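You operate a simulated robot arm through the tools that you are given. There is no shell and no other tool. Be economical: measure what you need, move in short steps, check, and stop when the job is done.

You run a simulated two-armed robot. Do the job below in one go: nothing can be reset, and whatever is moved stays where it is left.

Task
Take the tin that says "Earl Grey" from the sideboard top and leave it on the blue tile.

The check looks at the end state, three seconds after you hand in, the way a careful person would. Anything else that was tipped, shoved, dropped, spilled or broken makes it a failure.

Robot
Two 7-joint arms with two-finger parallel grippers on one trunk, on a base that drives. Base frame: it is fixed to the floor where the robot stands at the start and does not move with it; the origin is under the middle of the robot, x ahead of it, y to its left, z up. Units: m, rad, N and s.
The left shoulder is at the start at [0.07, 0.163, 1.145], the right one opposite. With the tool pointing down near the work surface each hand reaches from about 0.38 to 0.88 m from the robot's upright axis, wherever it stands, measured 20 degrees to its own side. Payload 3.43 kg a hand.
Tool frame (each hand has its own): the origin (TCP) lies between the finger pads and is the grasp point; the fingertips stand 0.034 m ahead of it; z points along the fingers, y is the line along which they close. The gripper opens to 0.128 m. The fingers are 0.024 m wide and 0.012 m thick; the gripper's body (0.048 by 0.13 m) begins 0.096 m behind the TCP.
Orientation is that of the tool frame in the base frame, as [roll, pitch, yaw] about the fixed x, y, z axes, in that order (R = Rz(yaw) Ry(pitch) Rx(roll)). With the fingers straight down and closing along the base's y, the tool's x points along the base's -x, its y along +y and its z along -z.

Tools
- The arms move only by the tool move_arm. It takes "left_commands", "right_commands" or both (then of equal length, played together; a hand with none holds still); each is a list of rows, each a list of 7 numbers: the shift along the base's x, y, z in units of 30 mm (1.0 is 30 mm), then the turn, a rotation vector about the base's x, y, z in units of 6 degrees (1.0 is 6 degrees), then the opening, from 0 (shut) to 1 (fully open). In form: [[x, y, z, wx, wy, wz, fingers], ...]. A call has 1 to 12 rows; each row shifts and turns the commanded pose from where the row before left it. A call with a number of a shift or a turn outside -1 to 1 is refused whole. A row lasts 0.2 s, in which the tool goes at most 0.05 m and 0.15 rad; a call with a longer step from one row to the next is refused whole, and so is a gripper value outside its range. A pose out of reach is approached as far as the arm can. The call stops where the force on the tool passes 40 N (or 10 N more than at its start, if that is more) or the arm is blocked; 0.2 s more then pass. Each finger travels about 0.153 m/s and halts on what it meets, pressing with about 28 N; the grip force reading is that of the motor and also rises with nothing between the fingers. The clock runs only during rows and for 0.2 s after the last one: add rows that do not move to give the fingers time. It gives the time, the measured TCP pose, the force on the tool (base axes), the opening and the grip force at its end, in the units of the frame above (readings bear some noise).
- Cameras (640 x 400 px; columns grow to the right, rows downward): "scene" is now at [0.1322, 0.0083, 1.3642]; the picture's right is [0.09, -1.00, 0.00], its down [-0.65, -0.06, -0.76] and it looks along [0.75, 0.07, -0.65] (base axes); focal length 249 px, centre (320, 200). "left" rides on the left gripper at [0.076, 0.011, -0.16] in its tool frame; the picture's right is [-0.15, 0.99, 0.00], its down [-0.88, -0.13, -0.46] and it looks along [-0.45, -0.07, 0.89] (tool axes); focal length 234 px, centre (320, 200). "right" rides on the right gripper at [0.076, -0.011, -0.16] in its tool frame; the picture's right is [0.15, 0.99, 0.00], its down [-0.88, 0.13, -0.46] and it looks along [-0.45, 0.07, 0.89] (tool axes); focal length 234 px, centre (320, 200). There is no depth. A picture from a camera that has moved, and an enlarged one, comes with that camera's place and axes in the base frame and with its lens.
- capture(camera): a new picture of that camera. It takes no simulated time.
- move_column(by): slides the trunk up (or, below 0, down) by that many m; the arms and the scene camera ride with it, the base frame stays. It gives what a move gives, with no picture.
- roll_base(legs): drives the robot by 1 to 6 legs, each [ahead, left, turn to the left] in m, m and rad, along the robot's own axes; the way and the turn of a leg run together, so that a leg with both is an arc; at most 1.5 m and 3.142 rad a leg. The arms and the cameras ride along, it lands a little off, and it stops where it bumps. It gives what a move gives.
- pan_tilt(pan, tilt): turns the head with the scene camera to pan (to the left, within 1.501 rad either way) and tilt (down, from -0.506 to 1.204), counted from straight ahead of the robot. It gives what a move gives.
- close_up(camera, box): a new picture of the part [left, top, right, bottom] of that camera's present view, enlarged. It takes no simulated time.
- close_job(): hands the job in; it is judged then, once.

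Go step by step. Nothing tells you exact positions but the pictures and the camera data: compare them with the known pose of the tool, close in by small moves and look again before you grip or let go. The budget is 120 turns and 100 pictures, counting those below and the enlarged ones. Unless the task says otherwise, let go and move clear before handing in, and close with one line.

The tools are called after ">>>" by a JSON object that holds its "op" and its "data". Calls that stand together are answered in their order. move_arm: Moves the arms, as the interface text tells. Its arguments: {"type":"object","properties":{"left_commands":{"type":"array"},"right_commands":{"type":"array"}},"required":[]} The other tools are called the same way: move_column (by) slides the trunk up or down; roll_base (legs) drives the base; pan_tilt (pan, tilt) turns the head that bears the scene camera; capture (camera) takes a picture; close_up (camera, box) takes an enlarged picture of a part of a camera's view; close_job () hands the job in.

At the start:

```text
clock: 0.0
left_ee_pos: [0.4129, 0.1548, 1.1224]
left_tool_rot: [-3.14, -0.001, 3.141]
left_ft_force: [1.0, -0.7, 0.4]
left_gripper_width: 0.1281
left_grip_force: 0.0
right_ee_pos: [0.4148, -0.1503, 1.1333]
right_tool_rot: [-3.141, 0.0, 3.141]
right_ft_force: [-0.5, -0.2, -0.9]
right_gripper_width: 0.128
right_grip_force: 0.1
trunk travel left (down, up): [-0.625, 0.315]
robot x, y, heading: [0.001, 0.0023, 0.001]
head pan, tilt: [0.091, 0.712]
```

scene: 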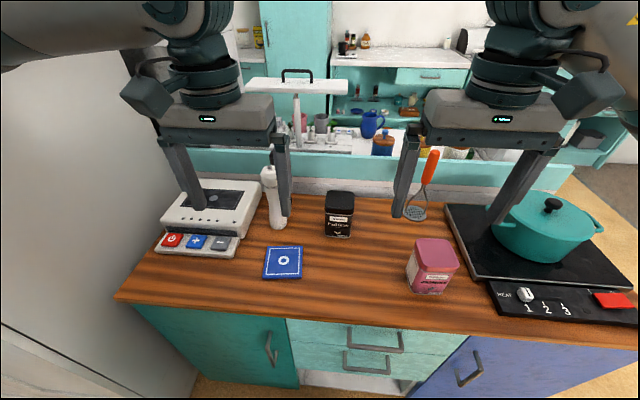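
right: 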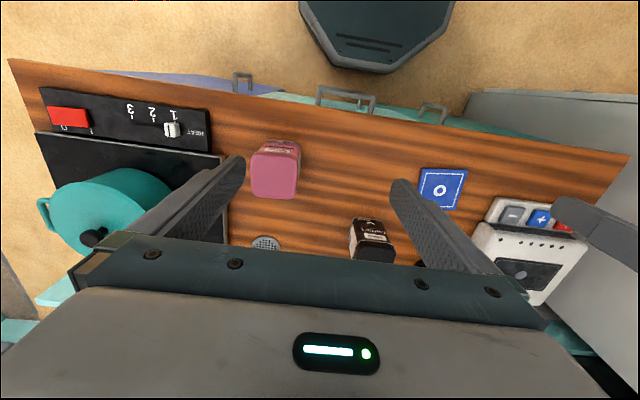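
left: 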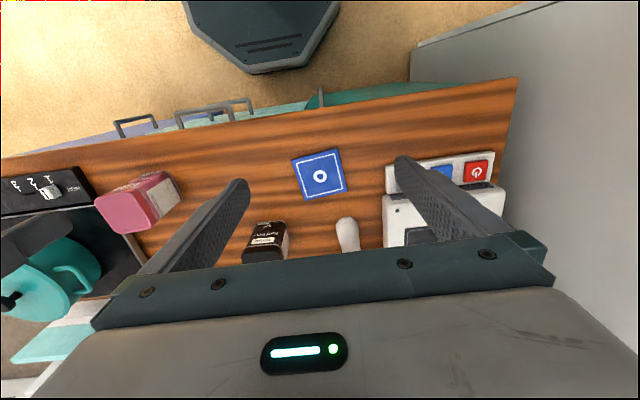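

I see a black tin and a pink tin on the wooden counter, with a blue tile at front left. I need to read the labels first.

>>> {"op": "close_up", "data": {"camera": "scene", "box": [310, 180, 370, 245]}}

>>> {"op": "close_up", "data": {"camera": "scene", "box": [395, 230, 470, 300]}}

>>> {"op": "close_up", "data": {"camera": "scene", "box": [230, 0, 480, 160]}}

```text
6.15 times, centred on (340, 212) of scene
camera zoom: at [0.1322, 0.0083, 1.3642], right [0.09, -1.0, 0.0], down [-0.65, -0.06, -0.76], along [0.75, 0.07, -0.65], focal length 1533 px, centre (197, 123)
```

zoom: 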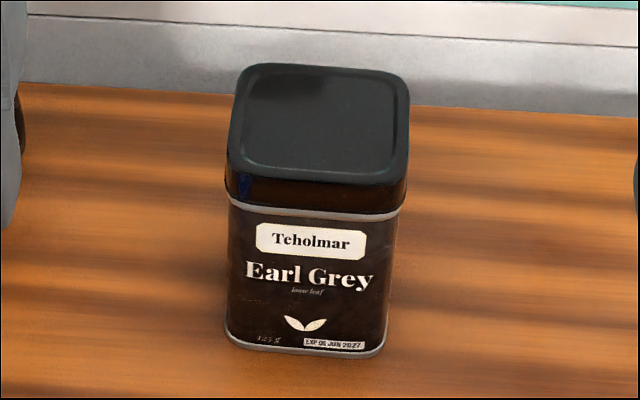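

```text
5.71 times, centred on (432, 265) of scene
camera zoom: at [0.1322, 0.0083, 1.3642], right [0.09, -1.0, 0.0], down [-0.65, -0.06, -0.76], along [0.75, 0.07, -0.65], focal length 1423 px, centre (-323, -171)
```

zoom: 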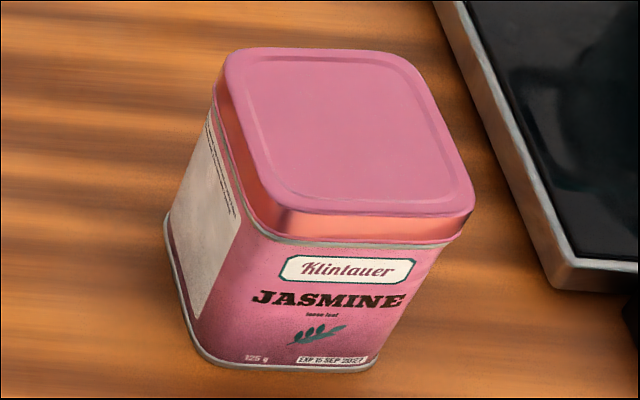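

```text
2.50 times, centred on (355, 80) of scene
camera zoom: at [0.1322, 0.0083, 1.3642], right [0.09, -1.0, 0.0], down [-0.65, -0.06, -0.76], along [0.75, 0.07, -0.65], focal length 623 px, centre (232, 500)
```

zoom: 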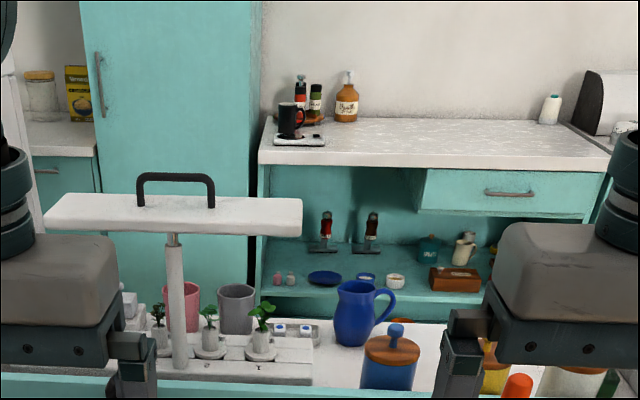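

The black tin is the Earl Grey, at about (0.664, 0.001), top z≈0.90 and square to the axes; the tile is at about (0.516, 0.145). I'll bring the left hand above the tin and shift the right hand aside.

>>> {"op": "move_arm", "data": {"left_commands": [[0.93, -0.57, -0.33, 0, 0, 0, 1], [0.93, -0.57, -0.33, 0, 0, 0, 1], [0.93, -0.57, -0.33, 0, 0, 0, 1], [0.93, -0.57, -0.33, 0, 0, 0, 1], [0.93, -0.57, -0.33, 0, 0, 0, 1], [0.93, -0.57, -0.33, 0, 0, 0, 1], [0.93, -0.57, -0.33, 0, 0, 0, 1], [0.93, -0.57, -0.33, 0, 0, 0, 1], [0.93, -0.57, -0.33, 0, 0, 0, 1], [0, 0, 0, 0, 0, 0, 1]], "right_commands": [[0, -0.5, 0, 0, 0, 0, 1], [0, -0.5, 0, 0, 0, 0, 1], [0, -0.5, 0, 0, 0, 0, 1], [0, -0.5, 0, 0, 0, 0, 1], [0, -0.5, 0, 0, 0, 0, 1], [0, -0.5, 0, 0, 0, 0, 1], [0, -0.5, 0, 0, 0, 0, 1], [0, -0.5, 0, 0, 0, 0, 1], [0, 0, 0, 0, 0, 0, 1], [0, 0, 0, 0, 0, 0, 1]]}}

>>> {"op": "capture", "data": {"camera": "left"}}

>>> {"op": "capture", "data": {"camera": "scene"}}

```text
clock: 2.2
left_ee_pos: [0.6646, 0.0025, 1.0334]
left_tool_rot: [3.14, 0.0, -3.14]
left_ft_force: [0.2, 0.0, 0.2]
left_gripper_width: 0.1277
left_grip_force: 0.3
right_ee_pos: [0.412, -0.2703, 1.1342]
right_tool_rot: [-3.141, 0.001, 3.14]
right_ft_force: [0.2, 0.3, 0.2]
right_gripper_width: 0.1278
right_grip_force: 0.1
trunk travel left (down, up): [-0.625, 0.315]
robot x, y, heading: [-0.0015, -0.0001, -0.004]
head pan, tilt: [0.091, 0.712]
```

```text
93 pictures are left
camera left: at [0.5898, 0.0141, 1.1927], right [0.15, 0.99, 0.0], down [0.88, -0.13, 0.46], along [0.45, -0.07, -0.89], focal length 234 px, centre (320, 200)
```

left: 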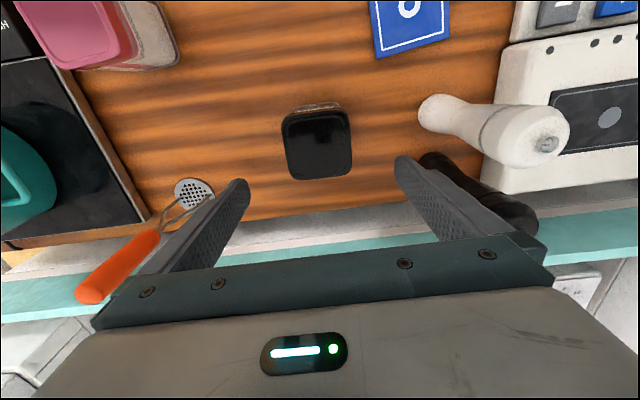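

```text
92 pictures are left
camera scene: at [0.1315, 0.009, 1.3643], right [0.09, -1.0, 0.0], down [-0.65, -0.06, -0.76], along [0.75, 0.07, -0.65], focal length 249 px, centre (320, 200)
```

scene: 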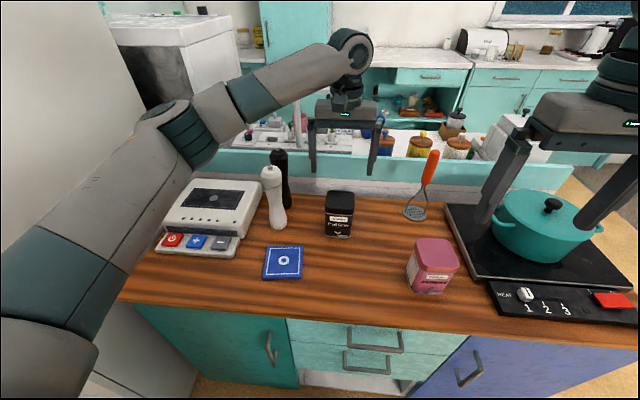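

The hand is centred on the tin within a few millimetres, and the mills and the masher are clear of the fingers. I'll descend around the tin.

>>> {"op": "move_arm", "data": {"left_commands": [[-0.1, -0.07, -0.9, 0, 0, 0, 1], [0, 0, -0.9, 0, 0, 0, 1], [0, 0, -0.9, 0, 0, 0, 1], [0, 0, -0.9, 0, 0, 0, 1], [0, 0, -0.9, 0, 0, 0, 1], [0, 0, -0.9, 0, 0, 0, 1], [0, 0, 0, 0, 0, 0, 1]]}}

>>> {"op": "capture", "data": {"camera": "left"}}

>>> {"op": "capture", "data": {"camera": "scene"}}

```text
clock: 3.8
left_ee_pos: [0.6596, 0.0024, 0.8719]
left_tool_rot: [3.141, -0.001, 3.141]
left_ft_force: [0.3, -0.1, 0.4]
left_gripper_width: 0.1278
left_grip_force: 0.0
right_ee_pos: [0.4129, -0.2707, 1.134]
right_tool_rot: [-3.141, 0.001, 3.141]
right_ft_force: [-0.5, -0.3, -0.1]
right_gripper_width: 0.128
right_grip_force: 0.0
trunk travel left (down, up): [-0.625, 0.315]
robot x, y, heading: [-0.0002, 0.0015, -0.003]
head pan, tilt: [0.091, 0.712]
```

```text
91 pictures are left
camera left: at [0.5846, 0.0138, 1.0321], right [0.15, 0.99, 0.0], down [0.88, -0.13, 0.46], along [0.45, -0.07, -0.89], focal length 234 px, centre (320, 200)
```

left: 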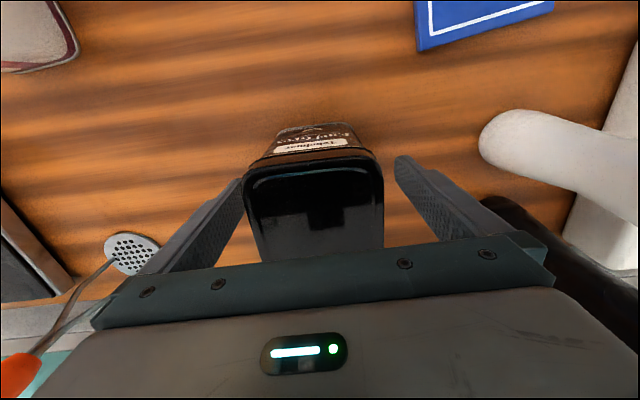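

```text
90 pictures are left
camera scene: at [0.1319, 0.0082, 1.3642], right [0.09, -1.0, 0.0], down [-0.65, -0.06, -0.76], along [0.75, 0.07, -0.65], focal length 249 px, centre (320, 200)
```

scene: 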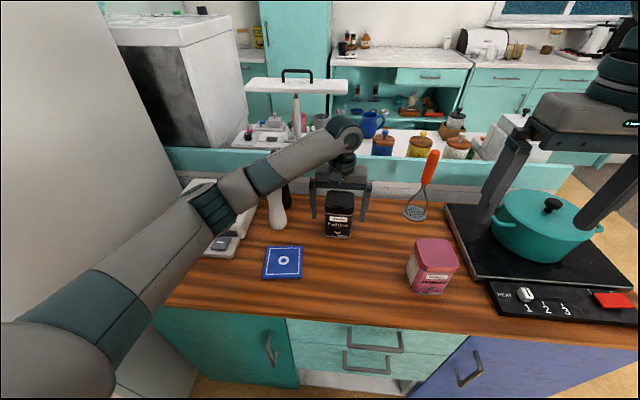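

The tin is between the fingers, but the forearm passes close over the mills and the white appliance, so I'll check that before gripping.

>>> {"op": "close_up", "data": {"camera": "scene", "box": [160, 110, 400, 280]}}

>>> {"op": "capture", "data": {"camera": "right"}}

```text
2.35 times, centred on (280, 195) of scene
camera zoom: at [0.1319, 0.0082, 1.3642], right [0.09, -1.0, 0.0], down [-0.65, -0.06, -0.76], along [0.75, 0.07, -0.65], focal length 586 px, centre (414, 212)
```

zoom: 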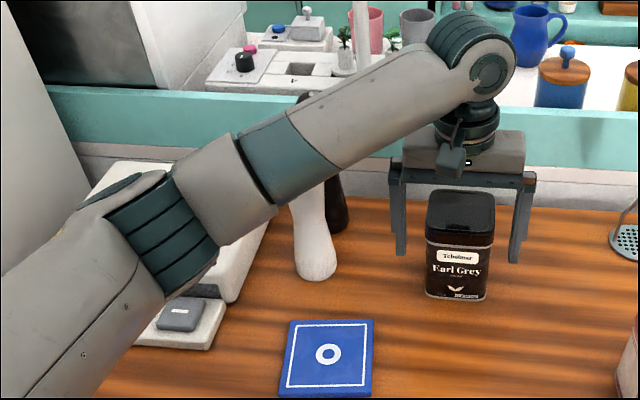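

```text
88 pictures are left
camera right: at [0.336, -0.2822, 1.2932], right [-0.15, 0.99, 0.0], down [0.88, 0.13, 0.46], along [0.45, 0.07, -0.89], focal length 234 px, centre (320, 200)
```

right: 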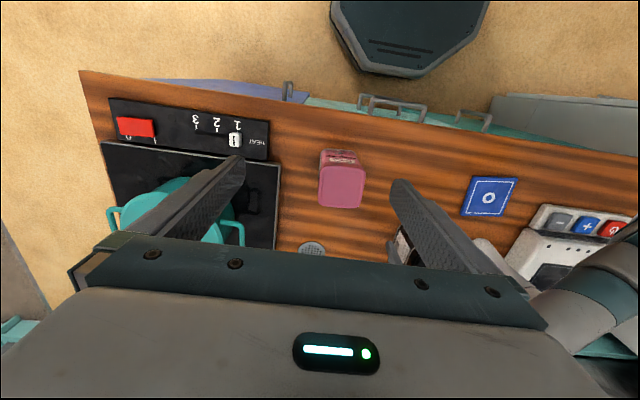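

The forearm is clear of everything and the mills are standing. I'll close on the tin.

>>> {"op": "move_arm", "data": {"left_commands": [[0, -0.07, 0, 0, 0, 0, 0.7], [0, 0, 0, 0, 0, 0, 0.5], [0, 0, 0, 0, 0, 0, 0.3], [0, 0, 0, 0, 0, 0, 0.3], [0, 0, 0, 0, 0, 0, 0.3]]}}

>>> {"op": "capture", "data": {"camera": "left"}}

```text
clock: 5.0
left_ee_pos: [0.6609, -0.0, 0.8724]
left_tool_rot: [3.141, 0.0, -3.141]
left_ft_force: [-0.3, -0.3, 0.3]
left_gripper_width: 0.0819
left_grip_force: 28.0
right_ee_pos: [0.4121, -0.2712, 1.1344]
right_tool_rot: [-3.14, -0.001, 3.141]
right_ft_force: [-0.5, 0.2, 0.1]
right_gripper_width: 0.1282
right_grip_force: 0.1
trunk travel left (down, up): [-0.625, 0.315]
robot x, y, heading: [0.0003, 0.0031, -0.005]
head pan, tilt: [0.091, 0.712]
```

```text
87 pictures are left
camera left: at [0.5854, 0.0112, 1.0315], right [0.15, 0.99, 0.0], down [0.88, -0.13, 0.46], along [0.45, -0.07, -0.89], focal length 234 px, centre (320, 200)
```

left: 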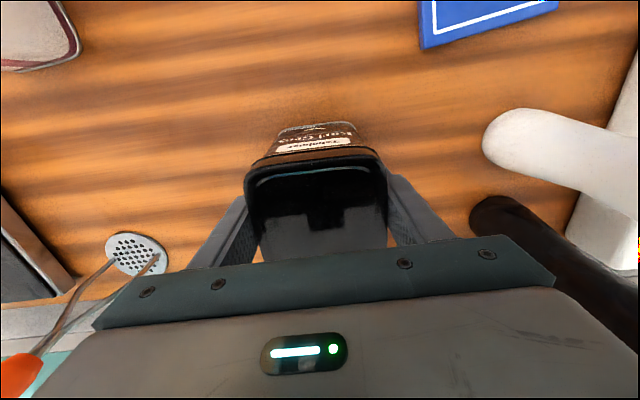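

The tin is gripped at 0.082 m width with 28 N. I'll lift it straight up.

>>> {"op": "move_arm", "data": {"left_commands": [[0, 0, 0.5, 0, 0, 0, 0.3], [0, 0, 0.9, 0, 0, 0, 0.3], [0, 0, 0.9, 0, 0, 0, 0.3], [0, 0, 0.9, 0, 0, 0, 0.3], [0, 0, 0.8, 0, 0, 0, 0.3], [0, 0, 0, 0, 0, 0, 0.3]]}}

>>> {"op": "capture", "data": {"camera": "left"}}

>>> {"op": "capture", "data": {"camera": "scene"}}

```text
clock: 6.4
left_ee_pos: [0.662, -0.0021, 0.9898]
left_tool_rot: [3.142, -0.003, -3.141]
left_ft_force: [0.4, 0.3, -2.6]
left_gripper_width: 0.0821
left_grip_force: 28.4
right_ee_pos: [0.4142, -0.2714, 1.1342]
right_tool_rot: [3.141, -0.002, 3.142]
right_ft_force: [1.1, 0.1, -0.8]
right_gripper_width: 0.1276
right_grip_force: 0.1
trunk travel left (down, up): [-0.625, 0.315]
robot x, y, heading: [0.0008, 0.0007, 0.0]
head pan, tilt: [0.091, 0.712]
```

```text
86 pictures are left
camera left: at [0.5867, 0.0093, 1.1501], right [0.15, 0.99, 0.0], down [0.88, -0.13, 0.45], along [0.45, -0.07, -0.89], focal length 234 px, centre (320, 200)
```

left: 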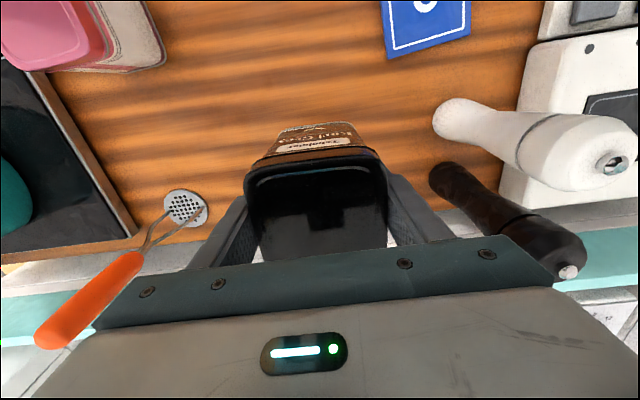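

```text
85 pictures are left
camera scene: at [0.1329, 0.0083, 1.3641], right [0.09, -1.0, 0.0], down [-0.65, -0.06, -0.76], along [0.75, 0.07, -0.65], focal length 249 px, centre (320, 200)
```

scene: 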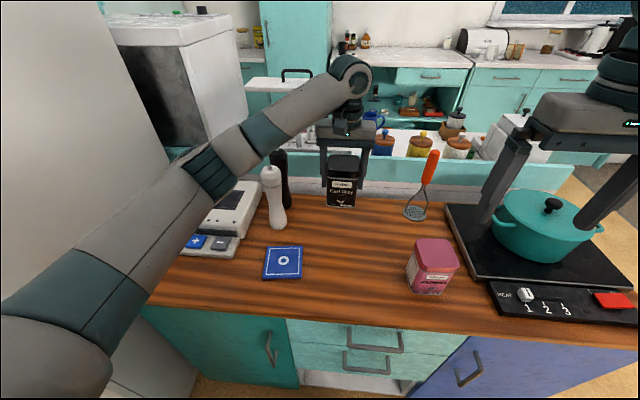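

The tin is lifted cleanly. I'll take a precise fix on the tile before moving.

>>> {"op": "close_up", "data": {"camera": "scene", "box": [240, 230, 336, 290]}}

```text
6.67 times, centred on (288, 260) of scene
camera zoom: at [0.1329, 0.0083, 1.3641], right [0.09, -1.0, 0.0], down [-0.65, -0.06, -0.76], along [0.75, 0.07, -0.65], focal length 1660 px, centre (533, -200)
```

zoom: 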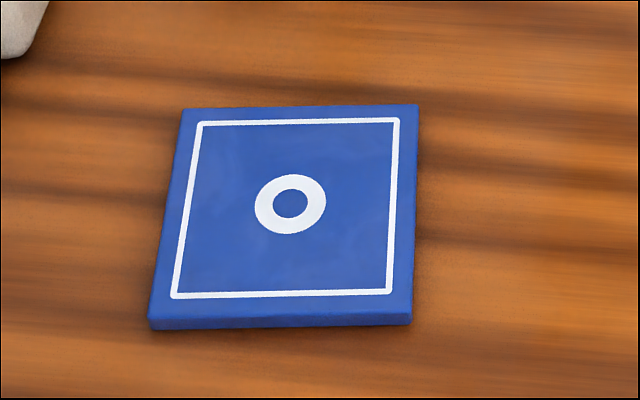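

The tile centre is at about (0.521, 0.142) and it is turned about +6°. I'll carry the tin over it, turning it to match.

>>> {"op": "move_arm", "data": {"left_commands": [[-0.9, 0.2, 0, 0, 0, 0, 0.3], [-0.9, 0.2, 0, 0, 0, 0, 0.3], [-0.9, 0.2, 0, 0, 0, 0, 0.3], [-0.5, 0.8, 0, 0, 0, 0.25, 0.3], [-0.5, 0.8, 0, 0, 0, 0.25, 0.3], [-0.5, 0.8, 0, 0, 0, 0.25, 0.3], [-0.2, 0.6, 0, 0, 0, 0.25, 0.3], [-0.2, 0.6, 0, 0, 0, 0, 0.3], [-0.2, 0.6, 0, 0, 0, 0, 0.3], [0, 0, 0, 0, 0, 0, 0.3]]}}

>>> {"op": "capture", "data": {"camera": "left"}}

>>> {"op": "capture", "data": {"camera": "scene"}}

```text
clock: 8.6
left_ee_pos: [0.5163, 0.142, 0.9921]
left_tool_rot: [3.14, -0.001, -3.036]
left_ft_force: [0.0, 0.6, -2.3]
left_gripper_width: 0.0821
left_grip_force: 27.7
right_ee_pos: [0.4128, -0.2714, 1.134]
right_tool_rot: [3.141, 0.0, 3.141]
right_ft_force: [-0.3, -0.2, 0.2]
right_gripper_width: 0.1277
right_grip_force: 0.1
trunk travel left (down, up): [-0.625, 0.315]
robot x, y, heading: [0.0036, 0.0014, -0.001]
head pan, tilt: [0.091, 0.712]
```

```text
83 pictures are left
camera left: at [0.4414, 0.1453, 1.1515], right [0.04, 1.0, 0.0], down [0.89, -0.04, 0.46], along [0.45, -0.02, -0.89], focal length 234 px, centre (320, 200)
```

left: 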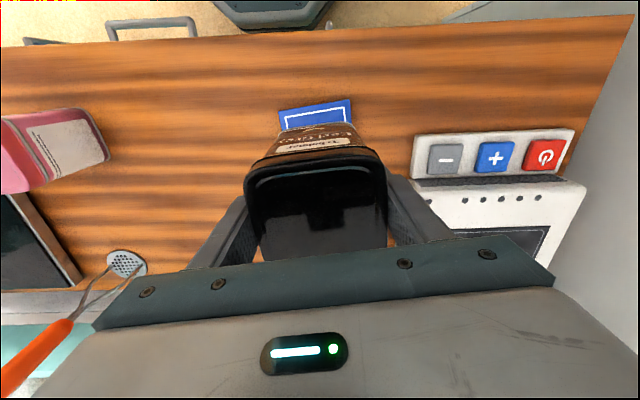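

```text
82 pictures are left
camera scene: at [0.1328, 0.0076, 1.3641], right [0.09, -1.0, 0.0], down [-0.65, -0.06, -0.76], along [0.75, 0.07, -0.65], focal length 249 px, centre (320, 200)
```

scene: 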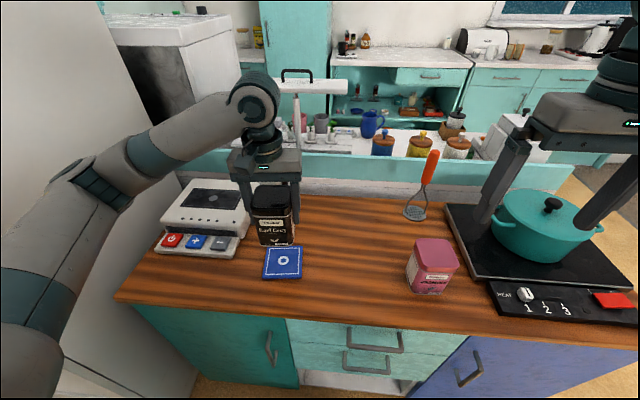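

The tin is above the tile and aligned with it. I'll lower to about 1 cm above it and check.

>>> {"op": "move_arm", "data": {"left_commands": [[0.06, 0, -0.8, 0, 0, 0, 0.3], [0, 0, -0.8, 0, 0, 0, 0.3], [0, 0, -0.8, 0, 0, 0, 0.3], [0, 0, -0.7, 0, 0, 0, 0.3], [0, 0, 0, 0, 0, 0, 0.3]]}}

>>> {"op": "capture", "data": {"camera": "left"}}

>>> {"op": "close_up", "data": {"camera": "scene", "box": [200, 160, 360, 300]}}

```text
clock: 9.8
left_ee_pos: [0.5186, 0.142, 0.8982]
left_tool_rot: [3.141, 0.0, -3.038]
left_ft_force: [-0.1, 0.4, -1.9]
left_gripper_width: 0.0817
left_grip_force: 28.7
right_ee_pos: [0.4124, -0.2714, 1.1351]
right_tool_rot: [-3.14, 0.0, -3.141]
right_ft_force: [-0.1, 0.7, 0.0]
right_gripper_width: 0.1281
right_grip_force: 0.1
trunk travel left (down, up): [-0.625, 0.315]
robot x, y, heading: [-0.0016, -0.0023, 0.002]
head pan, tilt: [0.091, 0.712]
```

```text
81 pictures are left
camera left: at [0.4432, 0.1465, 1.0582], right [0.04, 1.0, 0.0], down [0.89, -0.04, 0.46], along [0.46, -0.02, -0.89], focal length 234 px, centre (320, 200)
```

left: 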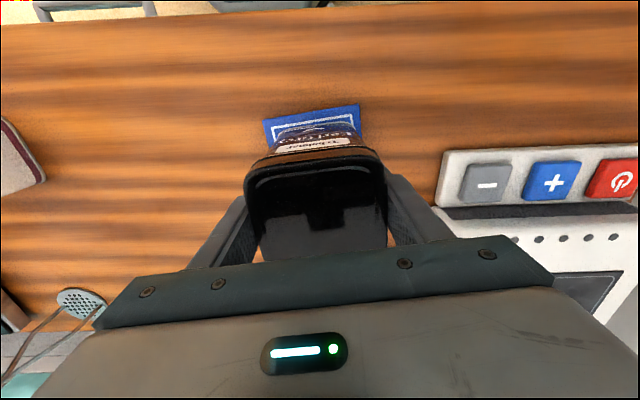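

```text
2.86 times, centred on (280, 230) of scene
camera zoom: at [0.1322, 0.0082, 1.3642], right [0.09, -1.0, 0.0], down [-0.65, -0.06, -0.76], along [0.75, 0.07, -0.65], focal length 712 px, centre (434, 114)
```

zoom: 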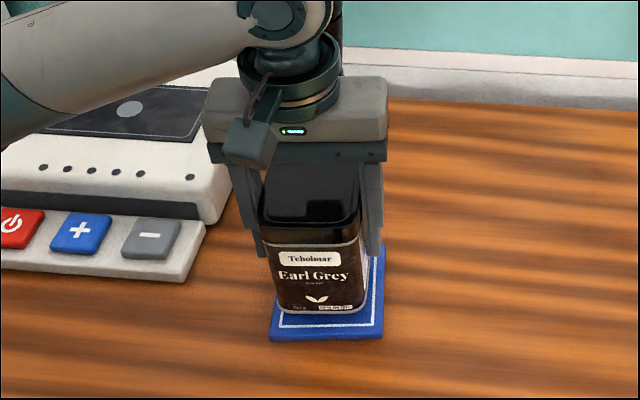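

The tin is about 18 mm above the tile and roughly 3–4 mm too far left. I'll correct that and lower to contact.

>>> {"op": "move_arm", "data": {"left_commands": [[0, -0.12, -0.25, 0, 0, 0, 0.3], [0, 0, -0.2, 0, 0, 0, 0.3], [0, 0, 0, 0, 0, 0, 0.3]]}}

>>> {"op": "close_up", "data": {"camera": "scene", "box": [240, 220, 336, 290]}}

>>> {"op": "close_up", "data": {"camera": "left", "box": [240, 80, 400, 180]}}

```text
clock: 10.6
left_ee_pos: [0.5182, 0.1386, 0.8843]
left_tool_rot: [-3.141, 0.001, -3.037]
left_ft_force: [-0.1, -0.2, -2.6]
left_gripper_width: 0.0819
left_grip_force: 27.7
right_ee_pos: [0.4129, -0.2703, 1.1335]
right_tool_rot: [3.142, -0.001, 3.141]
right_ft_force: [0.3, -0.5, 0.4]
right_gripper_width: 0.128
right_grip_force: 0.2
trunk travel left (down, up): [-0.625, 0.315]
robot x, y, heading: [-0.0001, -0.0015, -0.001]
head pan, tilt: [0.091, 0.712]
```

```text
5.71 times, centred on (288, 255) of scene
camera zoom: at [0.1325, 0.0082, 1.3641], right [0.09, -1.0, 0.0], down [-0.65, -0.06, -0.76], along [0.75, 0.07, -0.65], focal length 1423 px, centre (503, -114)
```

zoom: 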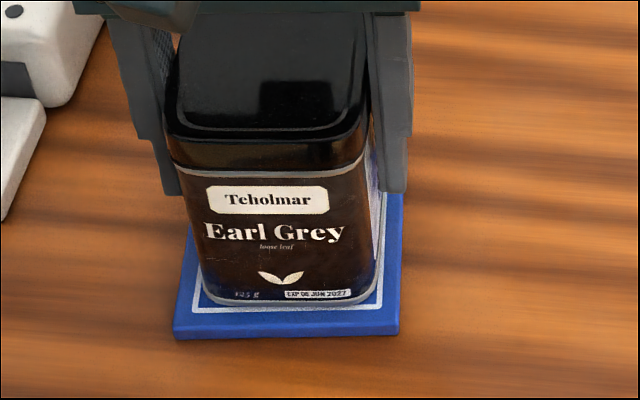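

```text
4.00 times, centred on (320, 130) of left
camera zoom: at [0.4425, 0.1423, 1.0436], right [0.04, 1.0, 0.0], down [0.89, -0.04, 0.46], along [0.45, -0.02, -0.89], focal length 937 px, centre (320, 480)
```

zoom: 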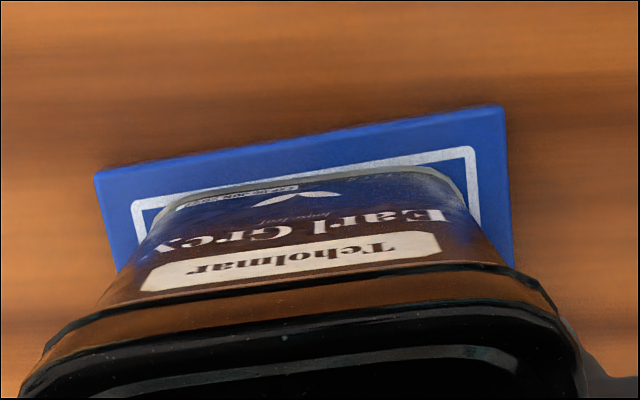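

The tin is well centred and a few millimetres above the tile. I'll lower in tiny steps until the force shows contact.

>>> {"op": "move_arm", "data": {"left_commands": [[0, 0, -0.07, 0, 0, 0, 0.3], [0, 0, -0.06, 0, 0, 0, 0.3], [0, 0, 0, 0, 0, 0, 0.3]]}}

```text
clock: 11.4
left_ee_pos: [0.5194, 0.1385, 0.8821]
left_tool_rot: [3.14, 0.001, -3.036]
left_ft_force: [1.8, 2.0, 6.0]
left_gripper_width: 0.082
left_grip_force: 28.3
right_ee_pos: [0.4134, -0.2703, 1.1333]
right_tool_rot: [-3.141, 0.001, -3.14]
right_ft_force: [-0.3, 0.2, 0.0]
right_gripper_width: 0.1281
right_grip_force: 0.1
trunk travel left (down, up): [-0.625, 0.315]
robot x, y, heading: [0.0007, -0.0023, -0.002]
head pan, tilt: [0.091, 0.712]
```

Contact with the tile is confirmed at about 8 N. I'll open the fingers slowly and then rise straight up.

>>> {"op": "move_arm", "data": {"left_commands": [[0, 0, 0, 0, 0, 0, 0.68], [0, 0, 0, 0, 0, 0, 0.8], [0, 0, 0, 0, 0, 0, 0.9], [0, 0, 0, 0, 0, 0, 0.9]]}}

>>> {"op": "close_up", "data": {"camera": "scene", "box": [200, 160, 360, 300]}}

```text
clock: 12.4
left_ee_pos: [0.5177, 0.1385, 0.8803]
left_tool_rot: [-3.141, 0.0, -3.037]
left_ft_force: [0.3, -0.8, -0.1]
left_gripper_width: 0.1153
left_grip_force: 0.1
right_ee_pos: [0.414, -0.2694, 1.1333]
right_tool_rot: [-3.141, 0.0, -3.142]
right_ft_force: [0.0, -0.4, -0.1]
right_gripper_width: 0.1278
right_grip_force: 0.0
trunk travel left (down, up): [-0.625, 0.315]
robot x, y, heading: [0.0038, -0.0014, 0.002]
head pan, tilt: [0.091, 0.712]
```

```text
2.86 times, centred on (280, 230) of scene
camera zoom: at [0.1322, 0.0083, 1.3642], right [0.09, -1.0, 0.0], down [-0.65, -0.06, -0.76], along [0.75, 0.07, -0.65], focal length 712 px, centre (434, 114)
```

zoom: 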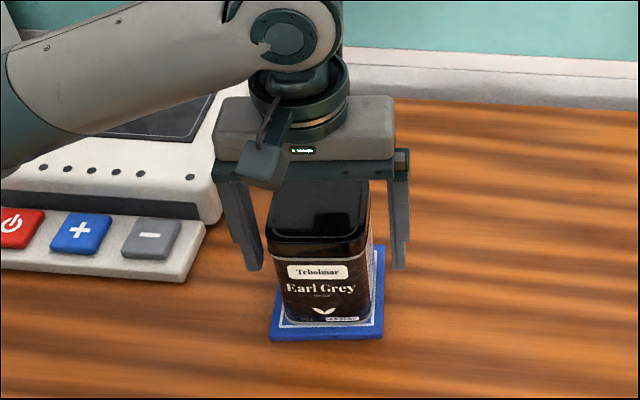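

The tin stands free on the tile. I'll raise the hand straight up and clear.

>>> {"op": "move_arm", "data": {"left_commands": [[0, 0, 0.5, 0, 0, 0, 0.9], [0, 0, 0.9, 0, 0, 0, 0.9], [0, 0, 0.9, 0, 0, 0, 0.9], [0, 0, 0.9, 0, 0, 0, 0.9], [0, 0, 0.9, 0, 0, 0, 0.9], [0, 0, 0.9, 0, 0, 0, 0.9], [0, 0, 0.9, 0, 0, 0, 0.9], [0, 0, 0.9, 0, 0, 0, 0.9], [-0.8, 0, 0.3, 0, 0, 0, 0.9], [-0.8, 0, 0, 0, 0, 0, 0.9], [-0.8, 0, 0, 0, 0, 0, 0.9], [0, 0, 0, 0, 0, 0, 0.9]]}}

>>> {"op": "capture", "data": {"camera": "scene"}}

>>> {"op": "capture", "data": {"camera": "left"}}

```text
clock: 15.0
left_ee_pos: [0.448, 0.1379, 1.0954]
left_tool_rot: [3.141, 0.0, -3.035]
left_ft_force: [0.1, 0.0, -0.6]
left_gripper_width: 0.1154
left_grip_force: 0.0
right_ee_pos: [0.4135, -0.2703, 1.1342]
right_tool_rot: [-3.14, -0.002, 3.141]
right_ft_force: [0.2, 0.2, -0.4]
right_gripper_width: 0.1279
right_grip_force: 0.1
trunk travel left (down, up): [-0.625, 0.315]
robot x, y, heading: [-0.0007, -0.0022, -0.001]
head pan, tilt: [0.091, 0.712]
```

```text
76 pictures are left
camera scene: at [0.1328, 0.0083, 1.3641], right [0.09, -1.0, 0.0], down [-0.65, -0.06, -0.76], along [0.75, 0.07, -0.65], focal length 249 px, centre (320, 200)
```

scene: 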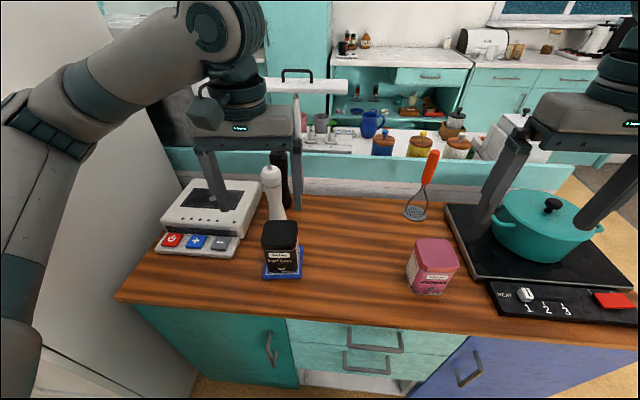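

```text
75 pictures are left
camera left: at [0.3722, 0.1421, 1.2557], right [0.04, 1.0, 0.0], down [0.89, -0.04, 0.46], along [0.45, -0.02, -0.89], focal length 234 px, centre (320, 200)
```

left: 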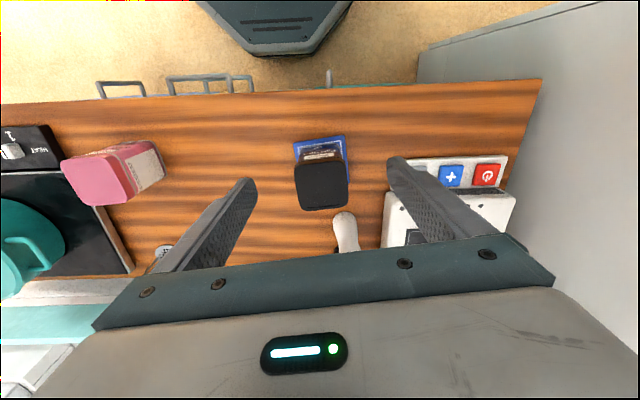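

The Earl Grey tin stands upright on the blue tile, everything else is where it was, and the hand is clear, so I'm handing in.

>>> {"op": "close_job", "data": {}}

```text
The job is handed in.
```

The Earl Grey tin is standing upright on the blue tile. The last pictures show nothing else moved, and the job is handed in.
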